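You operate a simulated robot arm through the tools that you are given. There is no shell and no other tool. Be economical: measure what you need, move in short steps, check, and stop when the job is done.

Carry out the task below with a simulated robot arm. There is one attempt and no reset: what you move stays moved.

## Task
Cure swatch four for the time printed on the base polish.
Fine: lamp rocker on for it, off after; swatch in the lamp drawer, drawer shut; one run; drop nothing. Where these are worked on the way, their far stop is far enough and under half their travel is too little: lamp rocker.
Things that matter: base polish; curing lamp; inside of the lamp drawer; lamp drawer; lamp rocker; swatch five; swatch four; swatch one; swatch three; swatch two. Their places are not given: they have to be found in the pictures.

The check looks at the end state, three seconds after you hand in, the way a careful person would. Anything else that was tipped, shoved, dropped, spilled or broken makes it a failure.

## Robot
A 6-joint arm with a two-finger parallel gripper, fixed in place. Base frame: the origin is at the foot of the arm, x ahead of it, y to its left, z up; the work surface is at about z = 74. Units: cm, degrees, N and s.
With the tool pointing down near the work surface it reaches from about 26 to 68 cm from the base axis. Its first joint turns from -66.0 to 66.0 degrees. Payload 2.9 kg.
Tool frame: the origin (TCP) lies between the finger pads and is the grasp point; the fingertips stand 3 cm ahead of it; z points along the fingers, y is the line along which they close. Largest opening 11 cm; finger width 2, thickness 1; the body of the gripper, 4.8 by 11.2 cm, starts 5.5 cm behind the TCP.
Orientation is told as [roll, pitch, yaw] about the base's x, y, z axes, in that order, counted from this pose: with the fingers straight down and closing along the base's y, the tool's x points along the base's -x, its y along +y and its z along -z.

## Interface
- The arm moves only by the tool step_arm. Its argument "deltas" is a list of rows, each an object (a shift or turn left out is 0, a gripper value left out holds the last) with "dp": the shift along the tool's x, y, z in units of 300 mm (1.0 is 300 mm), a list of three; "delta_rot": the turn, a rotation vector about the tool's x, y, z in units of 60 degrees (1.0 is 60 degrees), a list of three; "jaw": the finger opening in m, from 0 to 0.11. In form: [{"dp": [x, y, z], "delta_rot": [wx, wy, wz], "jaw": jaw}, ...]. A call has 1 to 10 rows; each row is the pose to reach, as a shift and turn from the pose commanded when the call began, along the tool's axes at that moment. A call with a number of a shift or a turn outside -1 to 1 is refused whole. A row lasts 0.2 s, in which the tool goes at most 5 cm and 8.6 degrees; a call with a longer step from one row to the next is refused whole, and so is a gripper value outside its range. A pose out of reach is approached as far as the arm can. The call stops where the force on the tool passes 40 N (or 10 N more than at its start, if that is more) or the arm is blocked; 0.2 s more then pass. The fingers move at their own pace (about 10.8 cm/s each) and stop on an object; they squeeze with about 44 N. The grip force told is the motor's: it shows also when the fingers shut on nothing. Time passes only in rows, and 0.2 s behind the last, so rows that repeat a pose let the fingers close. The reply holds the time, the measured pose of the TCP, the force on the tool along the base axes, the opening and the grip force, in the units named above and with some noise, with the torque about the TCP (base axes, N m) and any sound that the robot's microphone picked up.
- Cameras (640 x 400 px; columns grow to the right, rows downward): "scene" is fixed at [8.4, 44.09, 140.85]; the picture's right is [-0.81, -0.59, 0.00], its down [-0.25, 0.34, -0.90] and it looks along [0.54, -0.73, -0.43] (base axes); focal length 330 px, centre (320, 200). "wrist" rides on the gripper at [7.2, 1.7, -10.3] in the tool frame; the picture's right is [-0.23, 0.97, 0.00], its down [-0.76, -0.18, -0.62] and it looks along [-0.61, -0.14, 0.78] (tool axes); focal length 222 px, centre (320, 200).
- snapshot(camera): a new picture of that camera. It takes no simulated time.
- measure_at(camera, pixels): for up to 12 pixels [column, row] of the newest picture of that camera ("zoom" is the newest enlarged one), the place [x, y, z] in the base frame of the surface seen there, good to about 0.2 cm, but the place of the scene camera against the robot may be out by one fixed shift of up to 2.5 cm in any direction. It takes no simulated time.
- inspect(camera, box): a new picture of the part [left, top, right, bottom] of that camera's present view, enlarged. It takes no simulated time.
- job_done(): hands the job in; it is judged then, once.

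Keep the steps short. Do not move on a guess: measure, check each grasp and each placing, and mend mistakes. In all there are 80 turns and 34 pictures (those below and enlarged ones count). Leave the gripper open and the arm clear of the work at the hand-in unless told otherwise, and finish with a single line.

The tools are called after ">>>" by a JSON object that holds its "method" and its "body". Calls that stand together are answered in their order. step_arm: Moves the arm, as the interface text tells. Its arguments: {"type":"object","properties":{"deltas":{"type":"array","items":{"type":"object","properties":{"dp":{"type":"array","items":{"type":"number"}},"delta_rot":{"type":"array","items":{"type":"number"}},"jaw":{"type":"number"}}}}},"required":["deltas"]} The other tools are called the same way: snapshot (camera) takes a picture; measure_at (camera, pixels) gives the place of the surface under pixels of a picture; inspect (camera, box) takes an enlarged picture of a part of a camera's view; job_done () hands the job in.

At the start:

```text
t: 0.0
eef_pos: [45.72, -13.24, 118.14]
orientation: [0.0, -0.1, 0.0]
force: [0.3, 0.2, 1.1]
wrist_torque: [-0.01, -0.03, -0.01]
gripper_width: 10.99
grasp_force: 0.2
```

scene: 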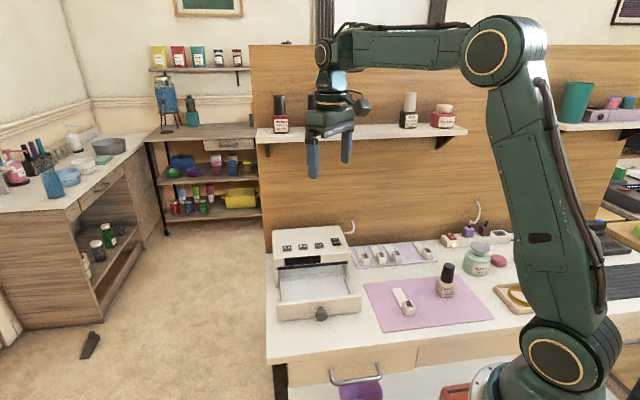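
wrist: 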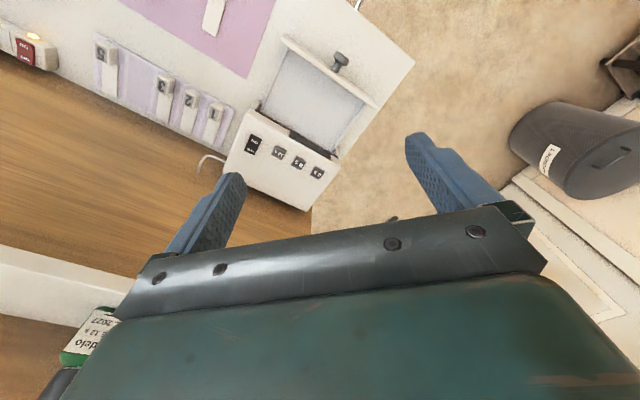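

I see the lamp with its open drawer at about (315,270), a swatch row at about (395,252), a loose swatch at (403,300) and bottles. I'll enlarge these to read the labels.

>>> {"method": "inspect", "body": {"camera": "scene", "box": [260, 215, 380, 330]}}

>>> {"method": "inspect", "body": {"camera": "scene", "box": [345, 225, 515, 331]}}

>>> {"method": "inspect", "body": {"camera": "scene", "box": [260, 85, 470, 145]}}

>>> {"method": "inspect", "body": {"camera": "wrist", "box": [80, 20, 400, 220]}}

```text
3.48 times, centred on (320, 272) of scene
```

zoom: 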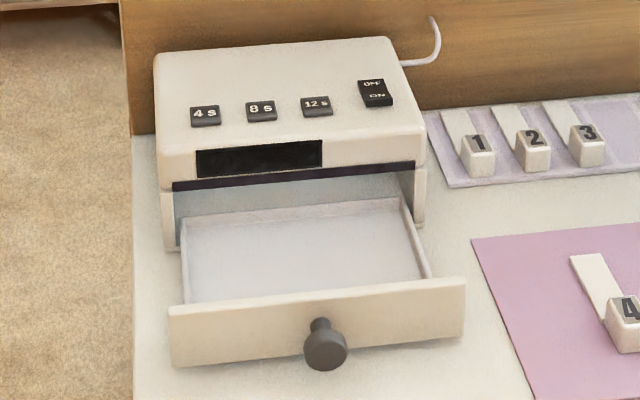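

```text
3.76 times, centred on (430, 278) of scene
```

zoom: 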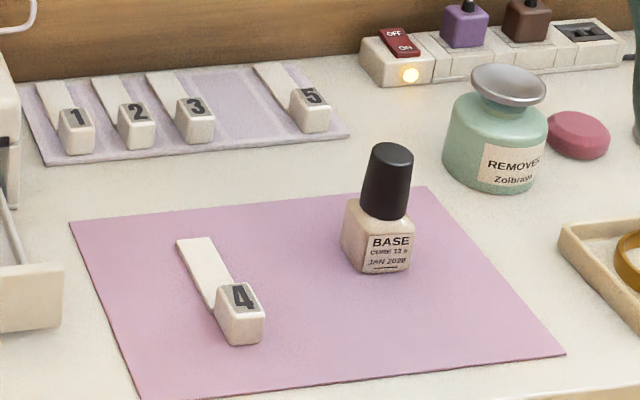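

```text
3.05 times, centred on (365, 115) of scene
```

zoom: 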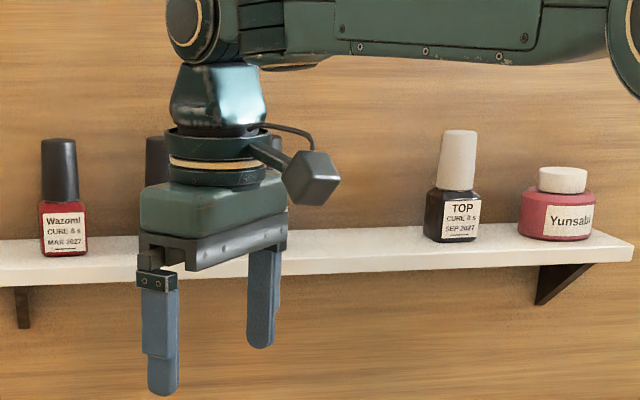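

```text
2.00 times, centred on (240, 120) of wrist
```

zoom: 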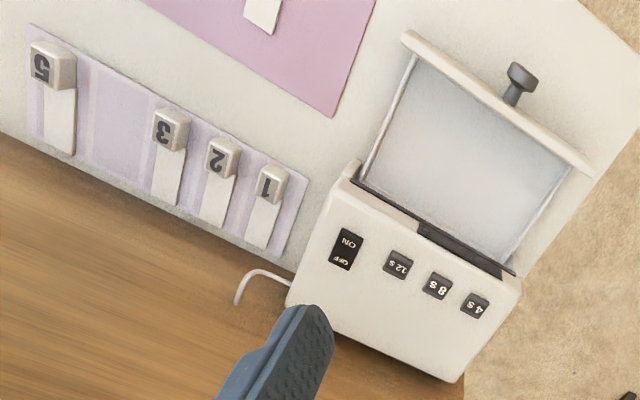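

The base label seems to read "CURE 12 s"; I'll enlarge it more, and measure the main places.

>>> {"method": "inspect", "body": {"camera": "scene", "box": [434, 280, 458, 300]}}

>>> {"method": "measure_at", "body": {"camera": "scene", "pixels": [[321, 313], [292, 270], [320, 290], [330, 244], [319, 245], [302, 246], [287, 247], [394, 291], [405, 304], [411, 308], [283, 312], [350, 298]]}}

>>> {"method": "snapshot", "body": {"camera": "wrist"}}

>>> {"method": "measure_at", "body": {"camera": "wrist", "pixels": [[338, 63], [215, 10], [253, 144], [279, 152], [299, 163], [318, 172], [320, 90], [285, 42], [375, 103], [250, 117], [338, 160], [308, 210]]}}

```text
16.00 times, centred on (446, 290) of scene
```

zoom: 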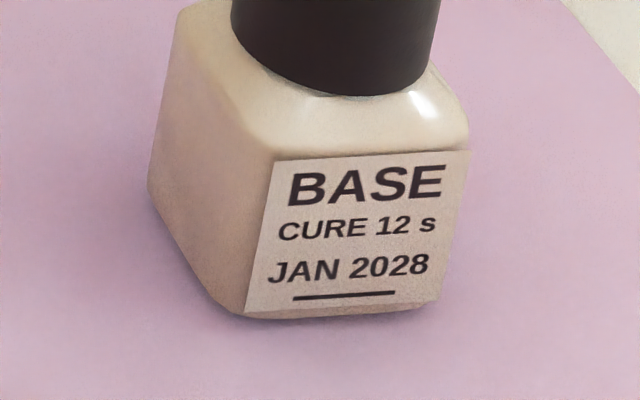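

```text
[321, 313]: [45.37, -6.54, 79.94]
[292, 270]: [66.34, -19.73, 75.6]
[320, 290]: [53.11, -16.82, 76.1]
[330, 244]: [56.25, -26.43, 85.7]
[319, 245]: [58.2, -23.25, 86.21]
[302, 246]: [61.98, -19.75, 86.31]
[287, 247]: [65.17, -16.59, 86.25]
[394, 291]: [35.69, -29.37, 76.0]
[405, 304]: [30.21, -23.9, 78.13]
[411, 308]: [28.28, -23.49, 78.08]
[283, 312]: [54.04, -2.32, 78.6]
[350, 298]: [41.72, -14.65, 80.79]
```

```text
26 pictures are left
```

wrist: 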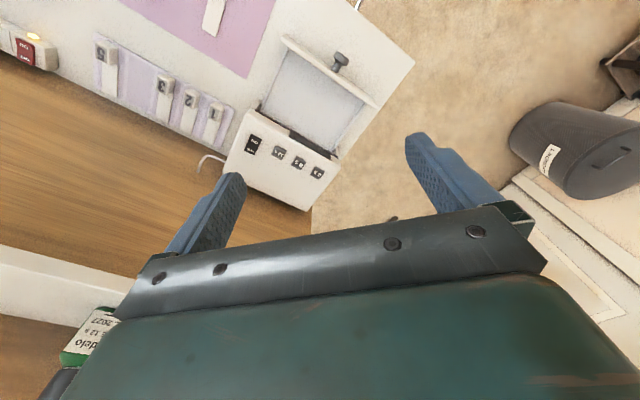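

```text
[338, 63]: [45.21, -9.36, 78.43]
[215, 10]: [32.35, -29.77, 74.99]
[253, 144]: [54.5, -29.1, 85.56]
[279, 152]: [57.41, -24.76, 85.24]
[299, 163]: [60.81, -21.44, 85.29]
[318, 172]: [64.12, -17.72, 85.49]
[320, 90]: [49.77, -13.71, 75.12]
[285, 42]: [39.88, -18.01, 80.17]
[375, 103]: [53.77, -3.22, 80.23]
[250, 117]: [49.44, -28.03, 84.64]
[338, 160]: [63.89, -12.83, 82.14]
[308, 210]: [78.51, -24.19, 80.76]
```

The base polish says "CURE 12 s" clearly. Wrist measurements: the 12 s key is at about (57.4,-24.8,85.2), the rocker at (54.5,-29.1,85.6) and the drawer floor at z of about 75. I'll move above swatch four (about 28.5,-25.2), turned to line up with it.

>>> {"method": "step_arm", "body": {"deltas": [{"dp": [0.072, -0.05, 0.096], "delta_rot": [0, 0, 0.0875], "jaw": 0.06}, {"dp": [0.143, -0.1, 0.192], "delta_rot": [0, 0, 0.175]}, {"dp": [0.215, -0.15, 0.288], "delta_rot": [0, 0, 0.2625]}, {"dp": [0.287, -0.2, 0.383], "delta_rot": [0, 0, 0.35]}, {"dp": [0.358, -0.25, 0.479], "delta_rot": [0, 0, 0.4375]}, {"dp": [0.43, -0.3, 0.575], "delta_rot": [0, 0, 0.525]}, {"dp": [0.501, -0.35, 0.671], "delta_rot": [0, 0, 0.6125]}, {"dp": [0.573, -0.4, 0.767], "delta_rot": [0, 0, 0.7]}, {"dp": [0.573, -0.4, 0.767], "delta_rot": [0, 0, 0.7]}]}}

>>> {"method": "snapshot", "body": {"camera": "wrist"}}

```text
t: 2.0
eef_pos: [28.62, -25.06, 95.24]
orientation: [0.0, 0.1, -42.1]
force: [0.9, 0.1, 0.8]
wrist_torque: [0.01, 0.02, 0.01]
gripper_width: 6.0
grasp_force: 0.0
```

```text
25 pictures are left
```

wrist: 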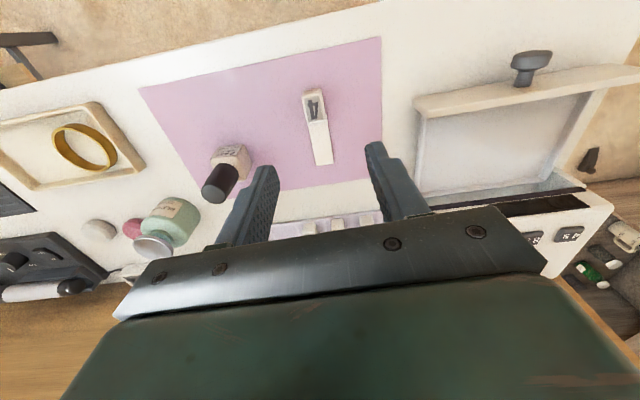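

Swatch four is seen at (313,105) for the block and (320,145) for the strip. I'll measure its outline.

>>> {"method": "inspect", "body": {"camera": "wrist", "box": [276, 75, 356, 175]}}

>>> {"method": "measure_at", "body": {"camera": "wrist", "pixels": [[313, 93], [315, 112], [307, 105], [323, 105], [318, 130], [323, 160], [317, 163], [330, 162], [340, 110], [530, 62], [420, 150], [560, 130]]}}

```text
4.00 times, centred on (316, 125) of wrist
```

zoom: 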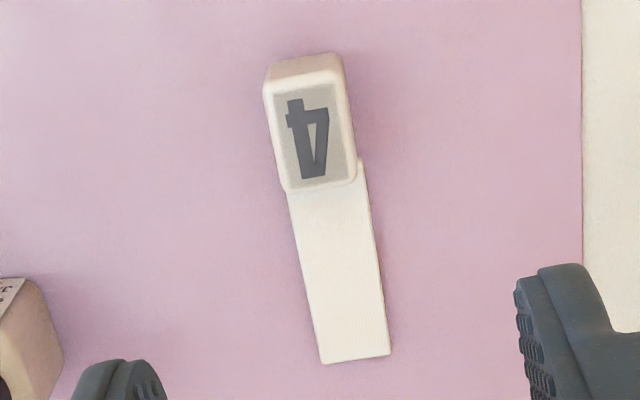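

```text
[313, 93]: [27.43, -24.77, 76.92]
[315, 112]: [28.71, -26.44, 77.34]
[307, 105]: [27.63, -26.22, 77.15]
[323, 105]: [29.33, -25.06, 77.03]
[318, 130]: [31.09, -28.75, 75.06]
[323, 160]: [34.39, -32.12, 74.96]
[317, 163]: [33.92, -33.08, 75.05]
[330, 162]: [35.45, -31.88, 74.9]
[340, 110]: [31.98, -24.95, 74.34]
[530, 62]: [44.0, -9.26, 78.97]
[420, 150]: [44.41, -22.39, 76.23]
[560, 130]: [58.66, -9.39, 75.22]
```

The block centre is (28.6,-25.85) with its top at 77.2, and the swatch axis runs at about -47°. I'll go down to TCP z of about 77.9 with the fingers straddling it.

>>> {"method": "step_arm", "body": {"deltas": [{"dp": [-0.018, -0.02, 0.14], "delta_rot": [0, 0, 0.08], "jaw": 0.05}, {"dp": [-0.018, -0.02, 0.28], "delta_rot": [0, 0, 0.08]}, {"dp": [-0.018, -0.02, 0.4], "delta_rot": [0, 0, 0.08]}, {"dp": [-0.018, -0.02, 0.5], "delta_rot": [0, 0, 0.08]}, {"dp": [-0.018, -0.02, 0.55], "delta_rot": [0, 0, 0.08]}, {"dp": [-0.018, -0.02, 0.577], "delta_rot": [0, 0, 0.08]}, {"dp": [-0.018, -0.02, 0.577], "delta_rot": [0, 0, 0.08]}]}}

>>> {"method": "snapshot", "body": {"camera": "wrist"}}

```text
t: 3.6
eef_pos: [28.56, -25.84, 77.86]
orientation: [0.0, -0.1, -46.8]
force: [0.3, 0.5, 0.6]
wrist_torque: [0.01, 0.01, 0.05]
gripper_width: 5.01
grasp_force: 0.1
```

```text
23 pictures are left
```

wrist: 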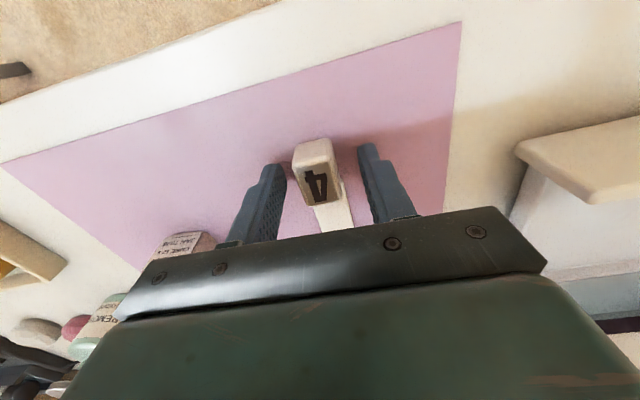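

The block sits between the fingers. I'll close, then lift 12 cm.

>>> {"method": "step_arm", "body": {"deltas": [{"jaw": 0.015}, {"jaw": 0.015}, {"jaw": 0.015}]}}

```text
t: 4.4
eef_pos: [28.64, -25.82, 77.91]
orientation: [0.0, 0.0, -46.9]
force: [0.2, 0.3, 0.3]
wrist_torque: [-0.02, 0.0, -0.01]
gripper_width: 2.35
grasp_force: 43.7
```

The grip is firm at 2.35 cm. I'll lift, then carry the swatch over the open drawer at height.

>>> {"method": "step_arm", "body": {"deltas": [{"dp": [0, 0, -0.1]}, {"dp": [0, 0, -0.22]}, {"dp": [0, 0, -0.36]}, {"dp": [0, 0, -0.47]}, {"dp": [-0.03, 0.16, -0.47]}, {"dp": [-0.06, 0.32, -0.47]}, {"dp": [-0.09, 0.48, -0.47]}, {"dp": [-0.12, 0.64, -0.47]}, {"dp": [-0.147, 0.795, -0.47]}, {"dp": [-0.147, 0.795, -0.47]}]}}

>>> {"method": "snapshot", "body": {"camera": "wrist"}}

```text
t: 6.6
eef_pos: [48.92, -12.58, 92.1]
orientation: [0.0, 0.0, -46.8]
force: [1.2, 0.0, 0.2]
wrist_torque: [-0.01, 0.01, -0.01]
gripper_width: 2.34
grasp_force: 43.6
```

```text
22 pictures are left
```

wrist: 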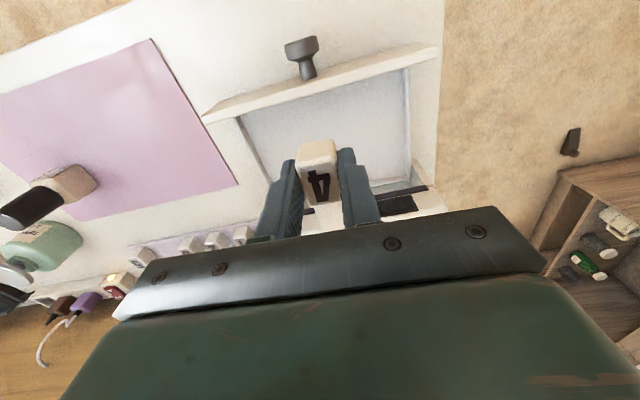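

Swatch four is held level above the drawer. I'll measure the drawer's inside corners and front panel.

>>> {"method": "measure_at", "body": {"camera": "wrist", "pixels": [[244, 119], [403, 76], [204, 119], [438, 52], [320, 82], [320, 110], [301, 46], [262, 165], [408, 165], [320, 88], [408, 110], [250, 140]]}}

>>> {"method": "inspect", "body": {"camera": "wrist", "box": [190, 30, 450, 210]}}

```text
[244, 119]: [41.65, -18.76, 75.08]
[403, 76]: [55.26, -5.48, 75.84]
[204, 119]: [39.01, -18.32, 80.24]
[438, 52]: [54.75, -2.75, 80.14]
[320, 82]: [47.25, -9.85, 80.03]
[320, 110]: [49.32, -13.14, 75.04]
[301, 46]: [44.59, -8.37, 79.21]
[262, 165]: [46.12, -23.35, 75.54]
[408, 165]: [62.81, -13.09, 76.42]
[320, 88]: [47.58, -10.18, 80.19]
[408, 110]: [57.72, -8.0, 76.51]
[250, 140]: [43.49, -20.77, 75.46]
```

```text
2.22 times, centred on (320, 120) of wrist
```

zoom: 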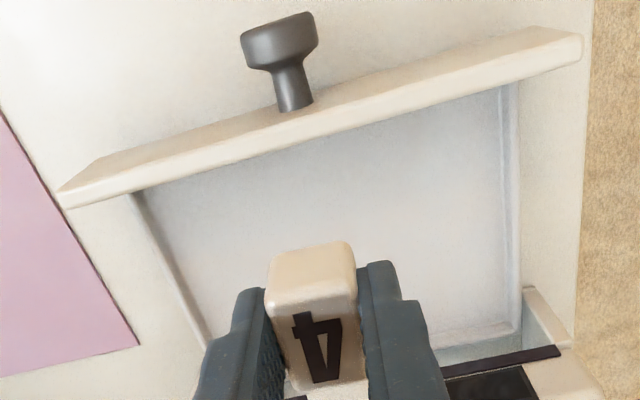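

The drawer axis is at about -45°, the inside is about 19 cm wide and the floor is at z = 75.05. I'll lower to just above the floor near the front, TCP z of about 78.75.

>>> {"method": "step_arm", "body": {"deltas": [{"dp": [-0.021, -0.002, 0.12], "delta_rot": [0, 0, -0.025]}, {"dp": [-0.021, -0.002, 0.24], "delta_rot": [0, 0, -0.025]}, {"dp": [-0.021, -0.002, 0.34], "delta_rot": [0, 0, -0.025]}, {"dp": [-0.021, -0.002, 0.4], "delta_rot": [0, 0, -0.025]}, {"dp": [-0.021, -0.002, 0.43], "delta_rot": [0, 0, -0.025]}, {"dp": [-0.021, -0.002, 0.445], "delta_rot": [0, 0, -0.025]}, {"dp": [-0.021, -0.002, 0.445], "delta_rot": [0, 0, -0.025]}]}}

>>> {"method": "snapshot", "body": {"camera": "wrist"}}

>>> {"method": "inspect", "body": {"camera": "scene", "box": [260, 215, 380, 330]}}

```text
t: 8.2
eef_pos: [49.34, -13.53, 78.88]
orientation: [0.1, -0.1, -45.3]
force: [-0.9, -1.1, 13.2]
wrist_torque: [-0.1, 0.05, 0.0]
gripper_width: 2.35
grasp_force: 44.4
```

```text
20 pictures are left
```

wrist: 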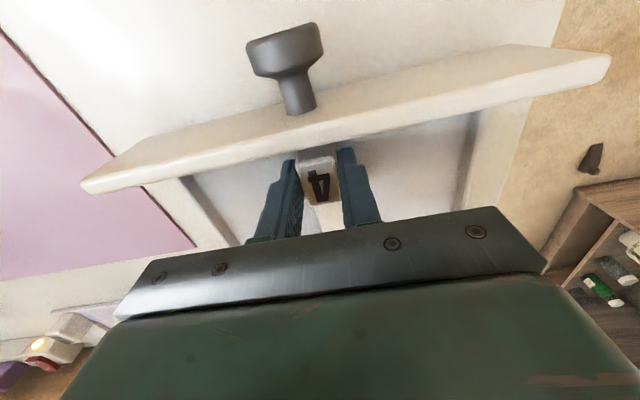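

```text
3.48 times, centred on (320, 272) of scene
```

zoom: 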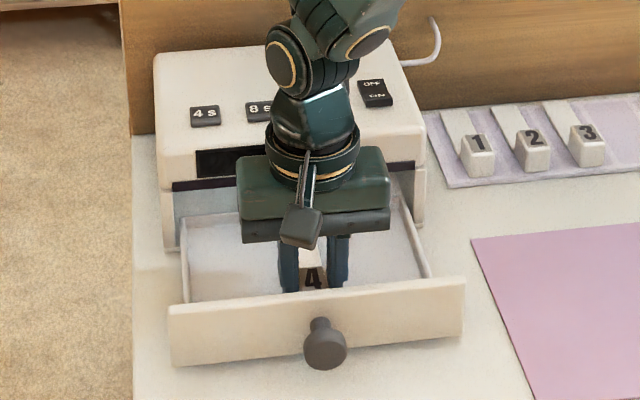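

It rests on the drawer floor with 13 N of contact. I'll open and rise.

>>> {"method": "step_arm", "body": {"deltas": [{"jaw": 0.045}, {"jaw": 0.045}, {"dp": [0, 0, -0.05]}, {"dp": [0, 0, -0.15]}, {"dp": [0, 0, -0.3]}, {"dp": [0, 0, -0.45]}, {"dp": [0, 0, -0.45]}]}}

>>> {"method": "snapshot", "body": {"camera": "wrist"}}

```text
t: 9.8
eef_pos: [49.14, -13.47, 92.11]
orientation: [0.0, 0.0, -45.4]
force: [0.0, -0.4, 0.5]
wrist_torque: [-0.01, 0.02, 0.0]
gripper_width: 4.49
grasp_force: 0.0
```

```text
18 pictures are left
```

wrist: 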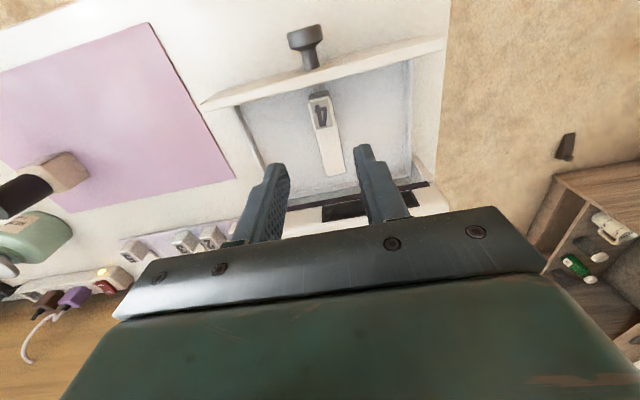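

Swatch four lies free in the drawer. Next I'll measure the knob so I can push the drawer shut by it.

>>> {"method": "inspect", "body": {"camera": "wrist", "box": [270, 10, 360, 80]}}

>>> {"method": "measure_at", "body": {"camera": "wrist", "pixels": [[305, 28], [305, 34], [291, 38], [320, 34], [307, 44], [309, 58], [325, 75], [405, 185], [318, 98], [335, 170], [300, 235], [420, 200]]}}

```text
5.71 times, centred on (315, 45) of wrist
```

zoom: 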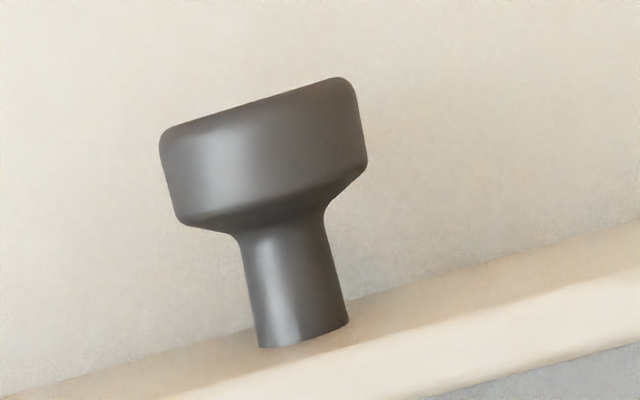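

```text
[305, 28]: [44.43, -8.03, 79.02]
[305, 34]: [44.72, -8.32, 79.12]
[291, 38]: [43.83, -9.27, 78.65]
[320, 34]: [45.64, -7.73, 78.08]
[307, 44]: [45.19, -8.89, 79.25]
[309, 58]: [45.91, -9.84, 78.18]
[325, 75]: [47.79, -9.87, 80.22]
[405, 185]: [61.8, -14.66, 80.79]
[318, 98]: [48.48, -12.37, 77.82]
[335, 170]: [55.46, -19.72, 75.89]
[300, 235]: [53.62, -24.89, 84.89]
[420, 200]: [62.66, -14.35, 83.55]
```

The knob's outer face is about 13.4 cm short of closed, with its centre at z of about 77.7. I'll close the fingers, go outside the knob and come down behind it.

>>> {"method": "step_arm", "body": {"deltas": [{"dp": [0.12, 0.006, 0], "jaw": 0}, {"dp": [0.24, 0.012, 0]}, {"dp": [0.355, 0.017, 0]}, {"dp": [0.355, 0.017, 0.14]}, {"dp": [0.355, 0.017, 0.28]}, {"dp": [0.355, 0.017, 0.38]}, {"dp": [0.355, 0.017, 0.41]}, {"dp": [0.355, 0.017, 0.41]}]}}

>>> {"method": "snapshot", "body": {"camera": "wrist"}}

```text
t: 11.6
eef_pos: [42.16, -5.38, 79.73]
orientation: [-0.1, 0.0, -45.4]
force: [-0.3, 0.6, -0.2]
wrist_torque: [0.0, -0.01, 0.01]
gripper_width: 0.0
grasp_force: 37.2
```

```text
16 pictures are left
```

wrist: 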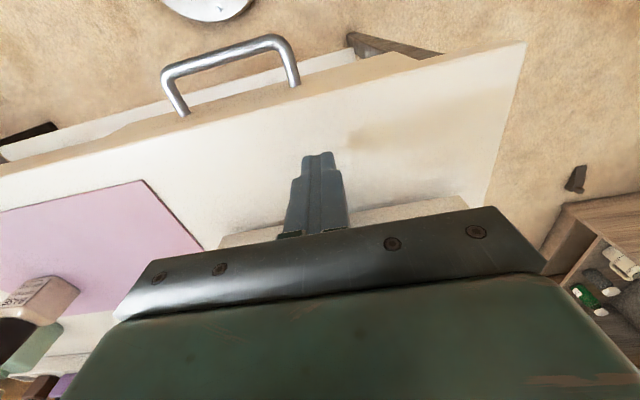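

The fingers stand behind the knob at p = 33.5. I'll push the drawer in by small steps.

>>> {"method": "step_arm", "body": {"deltas": [{"dp": [-0.04, 0, 0]}, {"dp": [-0.08, 0, 0]}, {"dp": [-0.12, 0, 0]}, {"dp": [-0.16, 0, 0]}, {"dp": [-0.2, 0, 0]}, {"dp": [-0.24, 0, 0]}, {"dp": [-0.28, 0, 0]}, {"dp": [-0.32, 0, 0]}, {"dp": [-0.36, 0, 0]}, {"dp": [-0.4, 0, 0]}]}}

```text
t: 13.8
eef_pos: [50.53, -14.01, 79.9]
orientation: [0.0, 0.0, -45.3]
force: [0.5, -1.0, -0.7]
wrist_torque: [-0.02, 0.0, 0.02]
gripper_width: 0.0
grasp_force: 37.8
```

Little force so far. I'll continue slowly to the stop and then look.

>>> {"method": "step_arm", "body": {"deltas": [{"dp": [-0.03, 0, 0]}, {"dp": [-0.06, 0, 0]}, {"dp": [-0.085, 0, 0]}, {"dp": [-0.105, 0, 0]}, {"dp": [-0.12, 0, 0]}, {"dp": [-0.13, 0, 0]}, {"dp": [-0.14, 0, 0]}, {"dp": [-0.15, 0, 0]}]}}

>>> {"method": "inspect", "body": {"camera": "scene", "box": [260, 215, 380, 330]}}

```text
t: 15.3
eef_pos: [53.08, -16.37, 79.74]
orientation: [-0.3, 1.1, -44.8]
force: [-4.1, 2.7, 2.8]
wrist_torque: [0.06, 0.03, -0.05]
gripper_width: 0.01
grasp_force: 37.8
stopped in row 7: the force on the tool passed its limit at 45 N (the readings are from after the stop); the commanded pose is now the measured one
```

```text
3.48 times, centred on (320, 272) of scene
```

zoom: 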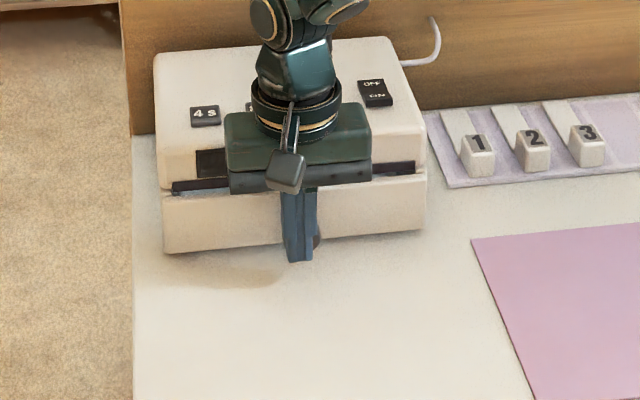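

The drawer looks shut and hit its stop at 45 N. I'll back off, rise and look.

>>> {"method": "step_arm", "body": {"deltas": [{"dp": [0.08, 0, 0]}, {"dp": [0.15, 0, 0]}, {"dp": [0.15, 0, -0.15]}, {"dp": [0.15, 0, -0.3]}, {"dp": [0.15, 0, -0.45]}, {"dp": [0.15, 0, -0.6]}, {"dp": [0.15, 0, -0.6]}]}}

>>> {"method": "snapshot", "body": {"camera": "wrist"}}

>>> {"method": "inspect", "body": {"camera": "scene", "box": [260, 215, 380, 330]}}

```text
t: 16.9
eef_pos: [50.12, -13.36, 97.77]
orientation: [-0.3, 1.1, -45.0]
force: [0.2, 0.2, 0.0]
wrist_torque: [0.0, 0.02, -0.02]
gripper_width: 0.0
grasp_force: 37.8
```

```text
14 pictures are left
```

wrist: 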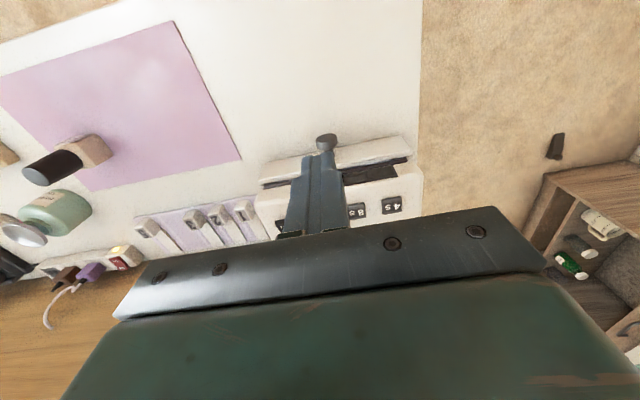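

```text
3.48 times, centred on (320, 272) of scene
```

zoom: 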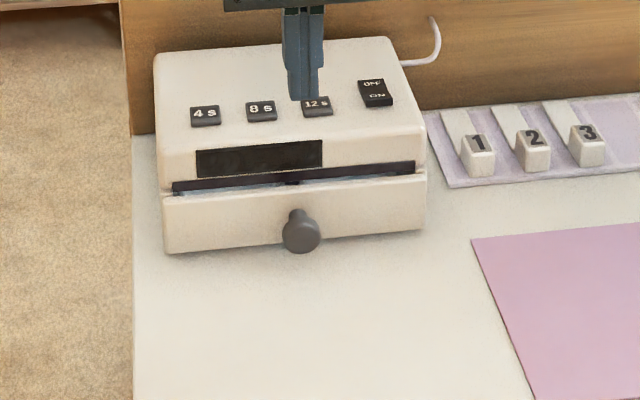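

The drawer is flush and the lamp has not moved. Next I'll move over the lamp top (between the rocker and the 12 s key), take out the small tilt and look.

>>> {"method": "step_arm", "body": {"deltas": [{"dp": [-0.11, -0.052, 0], "delta_rot": [-0.005, -0.018, 0]}, {"dp": [-0.22, -0.104, 0], "delta_rot": [-0.005, -0.018, 0]}, {"dp": [-0.33, -0.155, 0], "delta_rot": [-0.005, -0.018, 0]}, {"dp": [-0.44, -0.207, 0], "delta_rot": [-0.005, -0.018, 0]}, {"dp": [-0.44, -0.207, 0], "delta_rot": [-0.005, -0.018, 0]}]}}

>>> {"method": "inspect", "body": {"camera": "wrist", "box": [230, 50, 470, 200]}}

```text
t: 18.1
eef_pos: [55.09, -27.15, 97.73]
orientation: [0.0, -0.1, -44.8]
force: [-0.4, 0.3, 0.1]
wrist_torque: [0.03, -0.01, 0.01]
gripper_width: 0.0
grasp_force: 37.6
```

```text
2.67 times, centred on (350, 125) of wrist
```

zoom: 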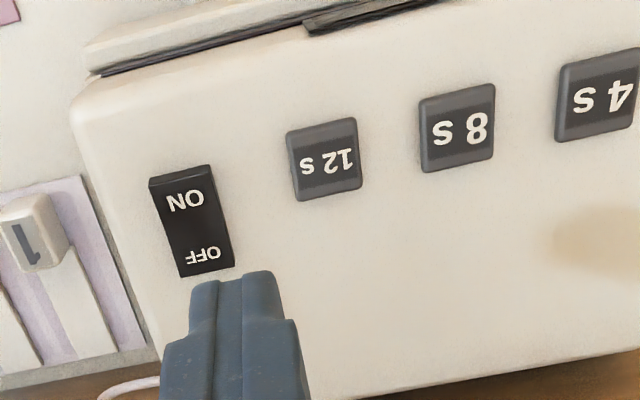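

The rocker and keys are clear. I'll measure the rocker's ON and OFF ends, the 12 s key and the lamp top near them.

>>> {"method": "measure_at", "body": {"camera": "zoom", "pixels": [[183, 180], [187, 200], [195, 222], [203, 250], [206, 268], [326, 160], [326, 130], [330, 185], [260, 200], [300, 230], [455, 130], [150, 200]]}}

```text
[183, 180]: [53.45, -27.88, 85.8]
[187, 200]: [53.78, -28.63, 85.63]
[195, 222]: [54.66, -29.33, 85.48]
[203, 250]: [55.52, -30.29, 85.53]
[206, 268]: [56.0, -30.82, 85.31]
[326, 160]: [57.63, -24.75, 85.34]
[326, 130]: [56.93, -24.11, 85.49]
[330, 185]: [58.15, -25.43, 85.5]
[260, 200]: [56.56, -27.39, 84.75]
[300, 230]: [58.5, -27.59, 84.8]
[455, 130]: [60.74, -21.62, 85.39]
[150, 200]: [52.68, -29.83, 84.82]
```

The ON end stands high at z = 85.8, so the rocker is off. I'll press the ON half at (53.6,-28.3), coming down slowly.

>>> {"method": "step_arm", "body": {"deltas": [{"dp": [0.008, -0.062, 0.1]}, {"dp": [0.008, -0.062, 0.2]}, {"dp": [0.008, -0.062, 0.26]}, {"dp": [0.008, -0.062, 0.28]}, {"dp": [0.008, -0.062, 0.29]}, {"dp": [0.008, -0.062, 0.3]}, {"dp": [0.008, -0.062, 0.308]}, {"dp": [0.008, -0.062, 0.316]}, {"dp": [0.008, -0.062, 0.324]}, {"dp": [0.008, -0.062, 0.332]}]}}

```text
t: 20.0
eef_pos: [53.7, -28.21, 88.65]
orientation: [0.2, -0.3, -44.8]
force: [-2.9, 1.3, 5.3]
wrist_torque: [-0.01, 0.06, 0.02]
gripper_width: 0.0
grasp_force: 37.9
stopped in row 9: the force on the tool passed its limit at 44 N (the readings are from after the stop); the commanded pose is now the measured one
```

It stopped on force. I'll rise to look at the rocker and display.

>>> {"method": "step_arm", "body": {"deltas": [{"dp": [0, 0, -0.1]}, {"dp": [0, 0, -0.2]}, {"dp": [0, 0, -0.3]}, {"dp": [0, 0, -0.3]}]}}

>>> {"method": "inspect", "body": {"camera": "wrist", "box": [230, 50, 470, 200]}}

>>> {"method": "inspect", "body": {"camera": "scene", "box": [260, 215, 380, 290]}}

```text
t: 21.0
eef_pos: [53.39, -28.15, 97.47]
orientation: [0.1, -0.3, -44.9]
force: [-0.1, -0.2, -0.7]
wrist_torque: [-0.05, 0.01, 0.0]
gripper_width: 0.01
grasp_force: 37.4
```

```text
2.67 times, centred on (350, 125) of wrist
```

zoom: 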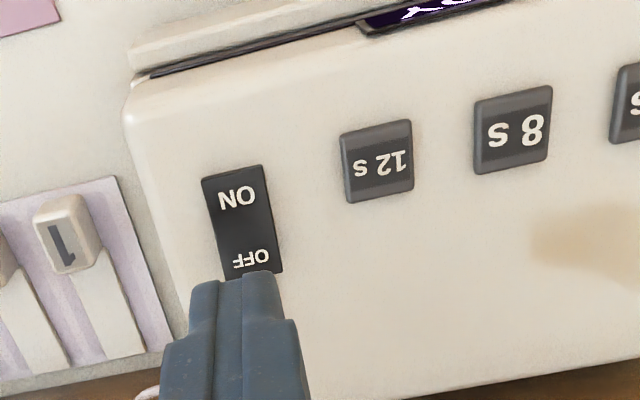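

```text
5.33 times, centred on (320, 252) of scene
```

zoom: 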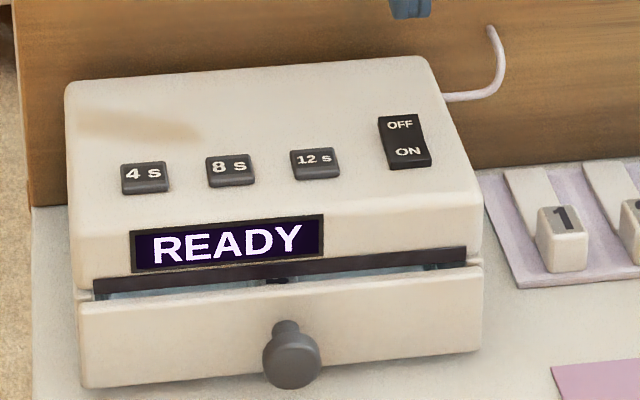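

The display says READY. I'll move over the 12 s key (57.6,-24.75) and press it once.

>>> {"method": "step_arm", "body": {"deltas": [{"dp": [-0.01, 0.09, 0]}, {"dp": [-0.019, 0.179, 0.05]}, {"dp": [-0.019, 0.179, 0.17]}, {"dp": [-0.019, 0.179, 0.25]}, {"dp": [-0.019, 0.179, 0.285]}, {"dp": [-0.019, 0.179, 0.3]}, {"dp": [-0.019, 0.179, 0.308]}, {"dp": [-0.019, 0.179, 0.316]}, {"dp": [-0.019, 0.179, 0.322]}, {"dp": [-0.019, 0.179, 0.328]}]}}

>>> {"method": "inspect", "body": {"camera": "scene", "box": [260, 215, 380, 290]}}

```text
t: 23.2
eef_pos: [57.97, -24.85, 87.68]
orientation: [0.1, -0.4, -45.0]
force: [-4.9, 3.9, 17.8]
wrist_torque: [0.17, 0.24, 0.07]
gripper_width: 0.02
grasp_force: 37.1
heard: click
```

```text
5.33 times, centred on (320, 252) of scene
```

zoom: 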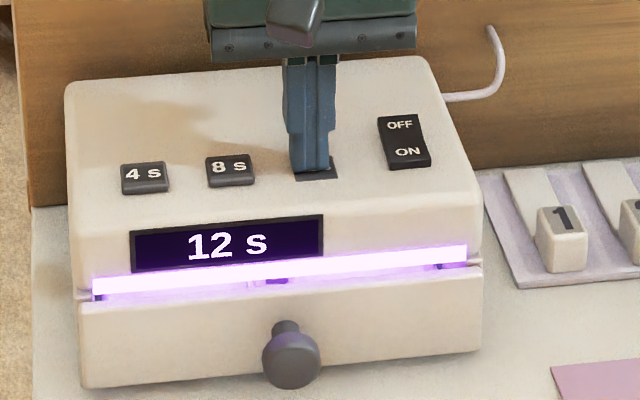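

It clicked, and the lamp is lit showing 12 s. I'll lift clear, go above the OFF end of the rocker and wait out the run.

>>> {"method": "step_arm", "body": {"deltas": [{"dp": [0, 0, -0.08]}, {"dp": [0, 0, -0.18]}, {"dp": [0, 0, -0.25]}, {"dp": [-0.036, -0.092, -0.25]}, {"dp": [-0.072, -0.184, -0.25]}, {"dp": [-0.072, -0.184, -0.25]}, {"dp": [-0.072, -0.184, -0.25]}, {"dp": [-0.072, -0.184, -0.25]}, {"dp": [-0.072, -0.184, -0.25]}, {"dp": [-0.072, -0.184, -0.25]}]}}

>>> {"method": "step_arm", "body": {"deltas": [{}, {}, {}, {}, {}, {}, {}, {}, {}, {}]}}

>>> {"method": "step_arm", "body": {"deltas": [{}, {}, {}, {}, {}, {}, {}, {}, {}, {}]}}

>>> {"method": "step_arm", "body": {"deltas": [{}, {}, {}, {}, {}, {}, {}, {}, {}, {}]}}

>>> {"method": "step_arm", "body": {"deltas": [{}, {}, {}, {}, {}, {}, {}, {}, {}, {}]}}

>>> {"method": "inspect", "body": {"camera": "scene", "box": [260, 215, 380, 290]}}

```text
t: 25.6
eef_pos: [57.01, -25.6, 95.11]
orientation: [0.0, 0.3, -40.1]
force: [-0.3, 0.3, 0.3]
wrist_torque: [-0.03, 0.01, -0.01]
gripper_width: 0.0
grasp_force: 37.8
stopped in row 10: the arm was blocked; the commanded pose is now the measured one
```

```text
t: 27.8
eef_pos: [56.94, -25.7, 95.01]
orientation: [0.0, 0.3, -40.2]
force: [0.6, 0.1, 0.4]
wrist_torque: [0.0, -0.04, 0.01]
gripper_width: 0.03
grasp_force: 38.0
```

```text
t: 30.0
eef_pos: [57.02, -25.72, 94.98]
orientation: [-0.1, 0.5, -40.2]
force: [-0.1, 0.8, -0.4]
wrist_torque: [-0.03, 0.01, -0.02]
gripper_width: 0.0
grasp_force: 37.7
```

```text
t: 32.2
eef_pos: [56.97, -25.72, 94.99]
orientation: [0.0, 0.5, -40.1]
force: [-0.2, 0.2, 0.1]
wrist_torque: [-0.02, 0.01, -0.02]
gripper_width: 0.02
grasp_force: 38.2
```

```text
t: 34.4
eef_pos: [57.11, -25.62, 94.97]
orientation: [0.0, 0.5, -40.2]
force: [0.0, -0.5, 0.1]
wrist_torque: [-0.01, 0.0, 0.01]
gripper_width: 0.0
grasp_force: 37.3
```

```text
5.33 times, centred on (320, 252) of scene
```

zoom: 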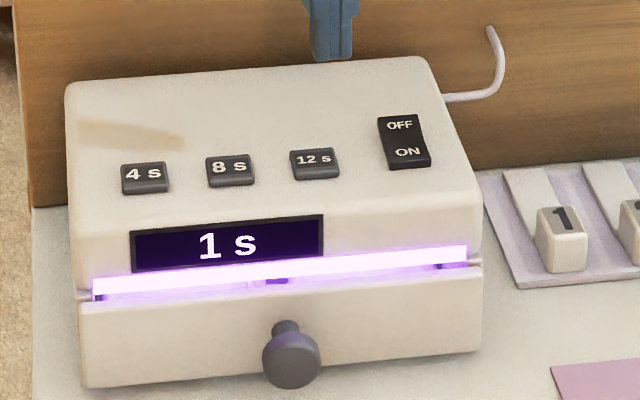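

The run is nearly over (1 s left). The move toward the rocker was blocked and the tool twisted 5°, so I'll look at the whole scene to see why.

>>> {"method": "snapshot", "body": {"camera": "scene"}}

>>> {"method": "measure_at", "body": {"camera": "scene", "pixels": [[260, 140], [300, 142], [380, 138], [440, 133], [281, 115], [311, 115], [409, 110], [443, 116], [320, 205], [280, 200]]}}

```text
7 pictures are left
```

scene: 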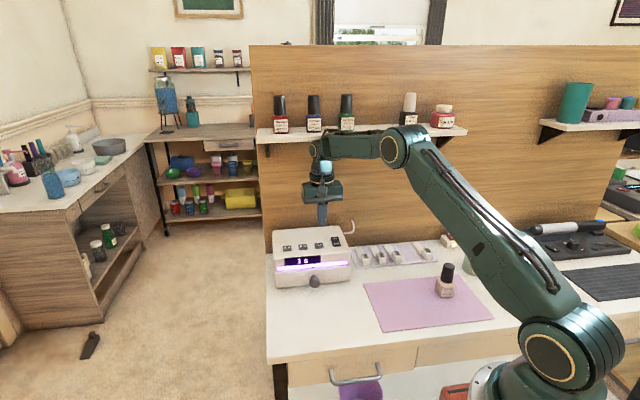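

```text
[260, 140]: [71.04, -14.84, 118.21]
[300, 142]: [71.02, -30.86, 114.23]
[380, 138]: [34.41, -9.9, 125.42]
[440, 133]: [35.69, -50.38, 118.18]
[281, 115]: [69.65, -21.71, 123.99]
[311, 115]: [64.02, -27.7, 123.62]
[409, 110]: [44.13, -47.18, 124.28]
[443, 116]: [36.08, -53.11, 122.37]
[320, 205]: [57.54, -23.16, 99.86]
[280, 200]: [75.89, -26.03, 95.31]
```

All bottles still stand. The twist shows that joint 1 was held, most likely by the wrist against the shelf edge above. I'll back away from the wall, straighten the yaw, then come in with the fingers tilted forward so the wrist stays clear.

>>> {"method": "step_arm", "body": {"deltas": [{"dp": [0.05, 0, 0], "delta_rot": [0, 0, 0.02]}, {"dp": [0.1, 0, 0], "delta_rot": [0, 0, 0.05]}, {"dp": [0.133, 0, 0], "delta_rot": [0, 0, 0.08]}, {"dp": [0.133, 0, 0], "delta_rot": [0, 0, 0.08]}]}}

```text
t: 35.4
eef_pos: [54.04, -23.42, 94.93]
orientation: [0.1, 0.4, -45.3]
force: [-0.7, 0.2, -0.5]
wrist_torque: [0.03, -0.01, 0.03]
gripper_width: 0.0
grasp_force: 37.9
```

I'm clear and straight. I'll tilt 15° (tips toward the wall), go low and move above the OFF end.

>>> {"method": "step_arm", "body": {"deltas": [{"dp": [0, -0.06, 0.05], "delta_rot": [0, -0.125, 0]}, {"dp": [0, -0.123, 0.1], "delta_rot": [0, -0.25, 0]}, {"dp": [0, -0.123, 0.148], "delta_rot": [0, -0.25, 0]}, {"dp": [-0.07, -0.123, 0.148], "delta_rot": [0, -0.25, 0]}, {"dp": [-0.14, -0.123, 0.148], "delta_rot": [0, -0.25, 0]}, {"dp": [-0.203, -0.123, 0.148], "delta_rot": [0, -0.25, 0]}, {"dp": [-0.203, -0.123, 0.148], "delta_rot": [0, -0.25, 0]}]}}

>>> {"method": "inspect", "body": {"camera": "scene", "box": [260, 135, 380, 290]}}

```text
t: 37.0
eef_pos: [55.76, -30.33, 90.42]
orientation: [0.0, -14.5, -45.1]
force: [0.5, 0.0, -0.6]
wrist_torque: [0.0, 0.01, -0.02]
gripper_width: 0.01
grasp_force: 37.6
```

```text
2.58 times, centred on (320, 212) of scene
```

zoom: 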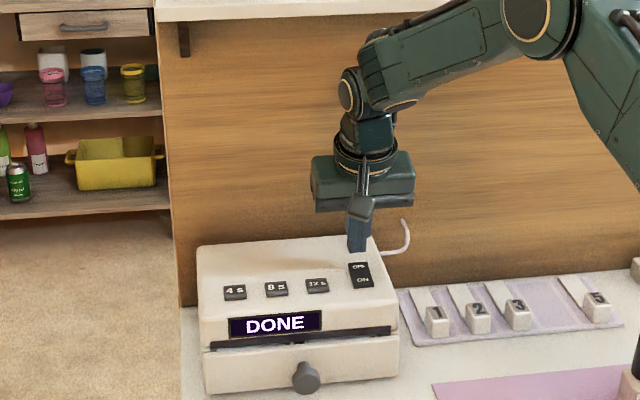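

The display says DONE. The tip is above the OFF end, so I'll press straight down slowly.

>>> {"method": "step_arm", "body": {"deltas": [{"dp": [0.0067, 0, 0.0258]}, {"dp": [0.0108, 0, 0.042]}, {"dp": [0.0133, 0, 0.0516]}, {"dp": [0.0154, 0, 0.0597]}, {"dp": [0.0175, 0, 0.0678]}, {"dp": [0.0196, 0, 0.0758]}, {"dp": [0.0217, 0, 0.0839]}, {"dp": [0.0237, 0, 0.092]}]}}

>>> {"method": "inspect", "body": {"camera": "scene", "box": [260, 215, 380, 290]}}

```text
t: 38.5
eef_pos: [55.77, -30.34, 88.73]
orientation: [0.3, -15.0, -45.2]
force: [-0.8, 0.0, 3.8]
wrist_torque: [0.02, 0.01, -0.01]
gripper_width: 0.01
grasp_force: 37.2
stopped in row 7: the force on the tool passed its limit at 53 N (the readings are from after the stop); the commanded pose is now the measured one
```

```text
5.33 times, centred on (320, 252) of scene
```

zoom: 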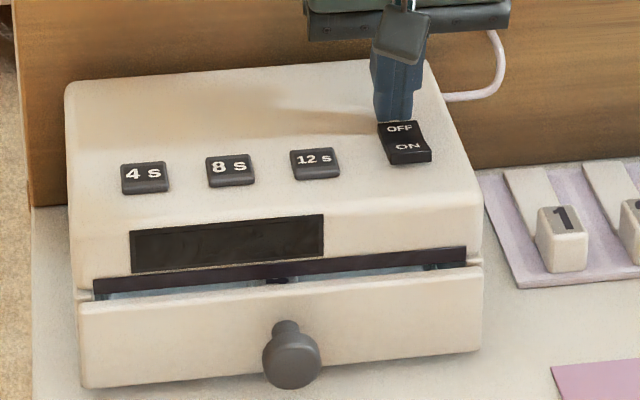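

The display is dark and the rocker has flipped to OFF. I'll retreat up and back from the wall, untilt and open the fingers.

>>> {"method": "step_arm", "body": {"deltas": [{"dp": [-0.0167, 0, -0.0645]}, {"dp": [0.09, 0, -0.092]}, {"dp": [0.2, 0, -0.12]}, {"dp": [0.306, 0, -0.148]}, {"dp": [0.42, 0, -0.19]}, {"dp": [0.38, 0, -0.32], "delta_rot": [0, 0.125, 0]}, {"dp": [0.345, 0, -0.46], "delta_rot": [0, 0.25, 0]}, {"dp": [0.345, 0, -0.46], "delta_rot": [0, 0.25, 0], "jaw": 0.08}, {"dp": [0.345, 0, -0.46], "delta_rot": [0, 0.25, 0]}, {"dp": [0.345, 0, -0.46], "delta_rot": [0, 0.25, 0]}]}}

>>> {"method": "snapshot", "body": {"camera": "scene"}}

>>> {"method": "inspect", "body": {"camera": "scene", "box": [260, 215, 380, 290]}}

```text
t: 40.7
eef_pos: [46.13, -20.7, 99.47]
orientation: [0.3, 0.0, -45.4]
force: [-0.5, 0.3, -0.3]
wrist_torque: [0.01, -0.01, 0.02]
gripper_width: 8.01
grasp_force: 0.0
```

```text
4 pictures are left
```

scene: 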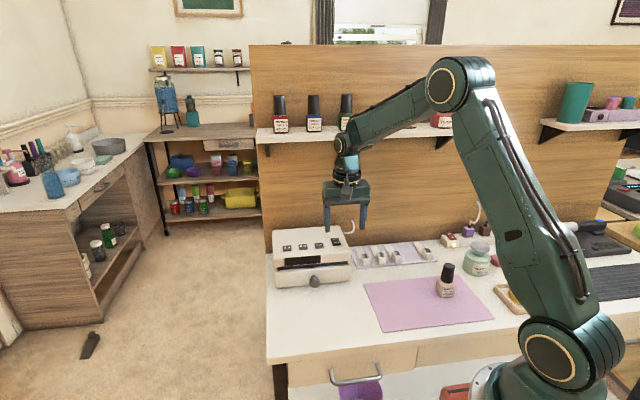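

```text
5.33 times, centred on (320, 252) of scene
```

zoom: 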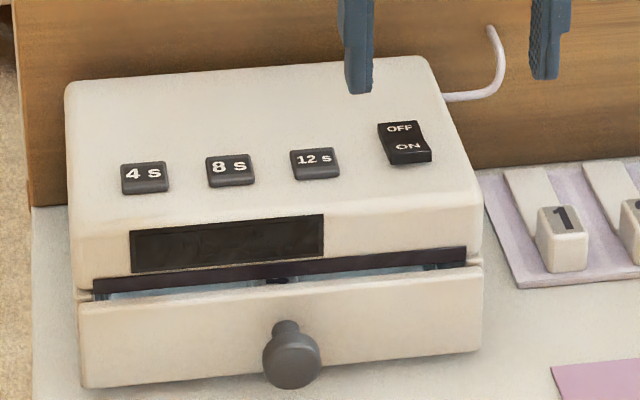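

The rocker is off, the drawer is shut with swatch four inside, the bottles stand where they were, and the arm is clear with the gripper open. I'm handing in.

>>> {"method": "job_done", "body": {}}

```text
The job is handed in.
```

Swatch four was cured once for the 12 s printed on the base polish and is in the shut lamp drawer, the lamp rocker is off, and nothing was dropped; on the way the arm was blocked once, most likely by the shelf edge, with no visible harm.
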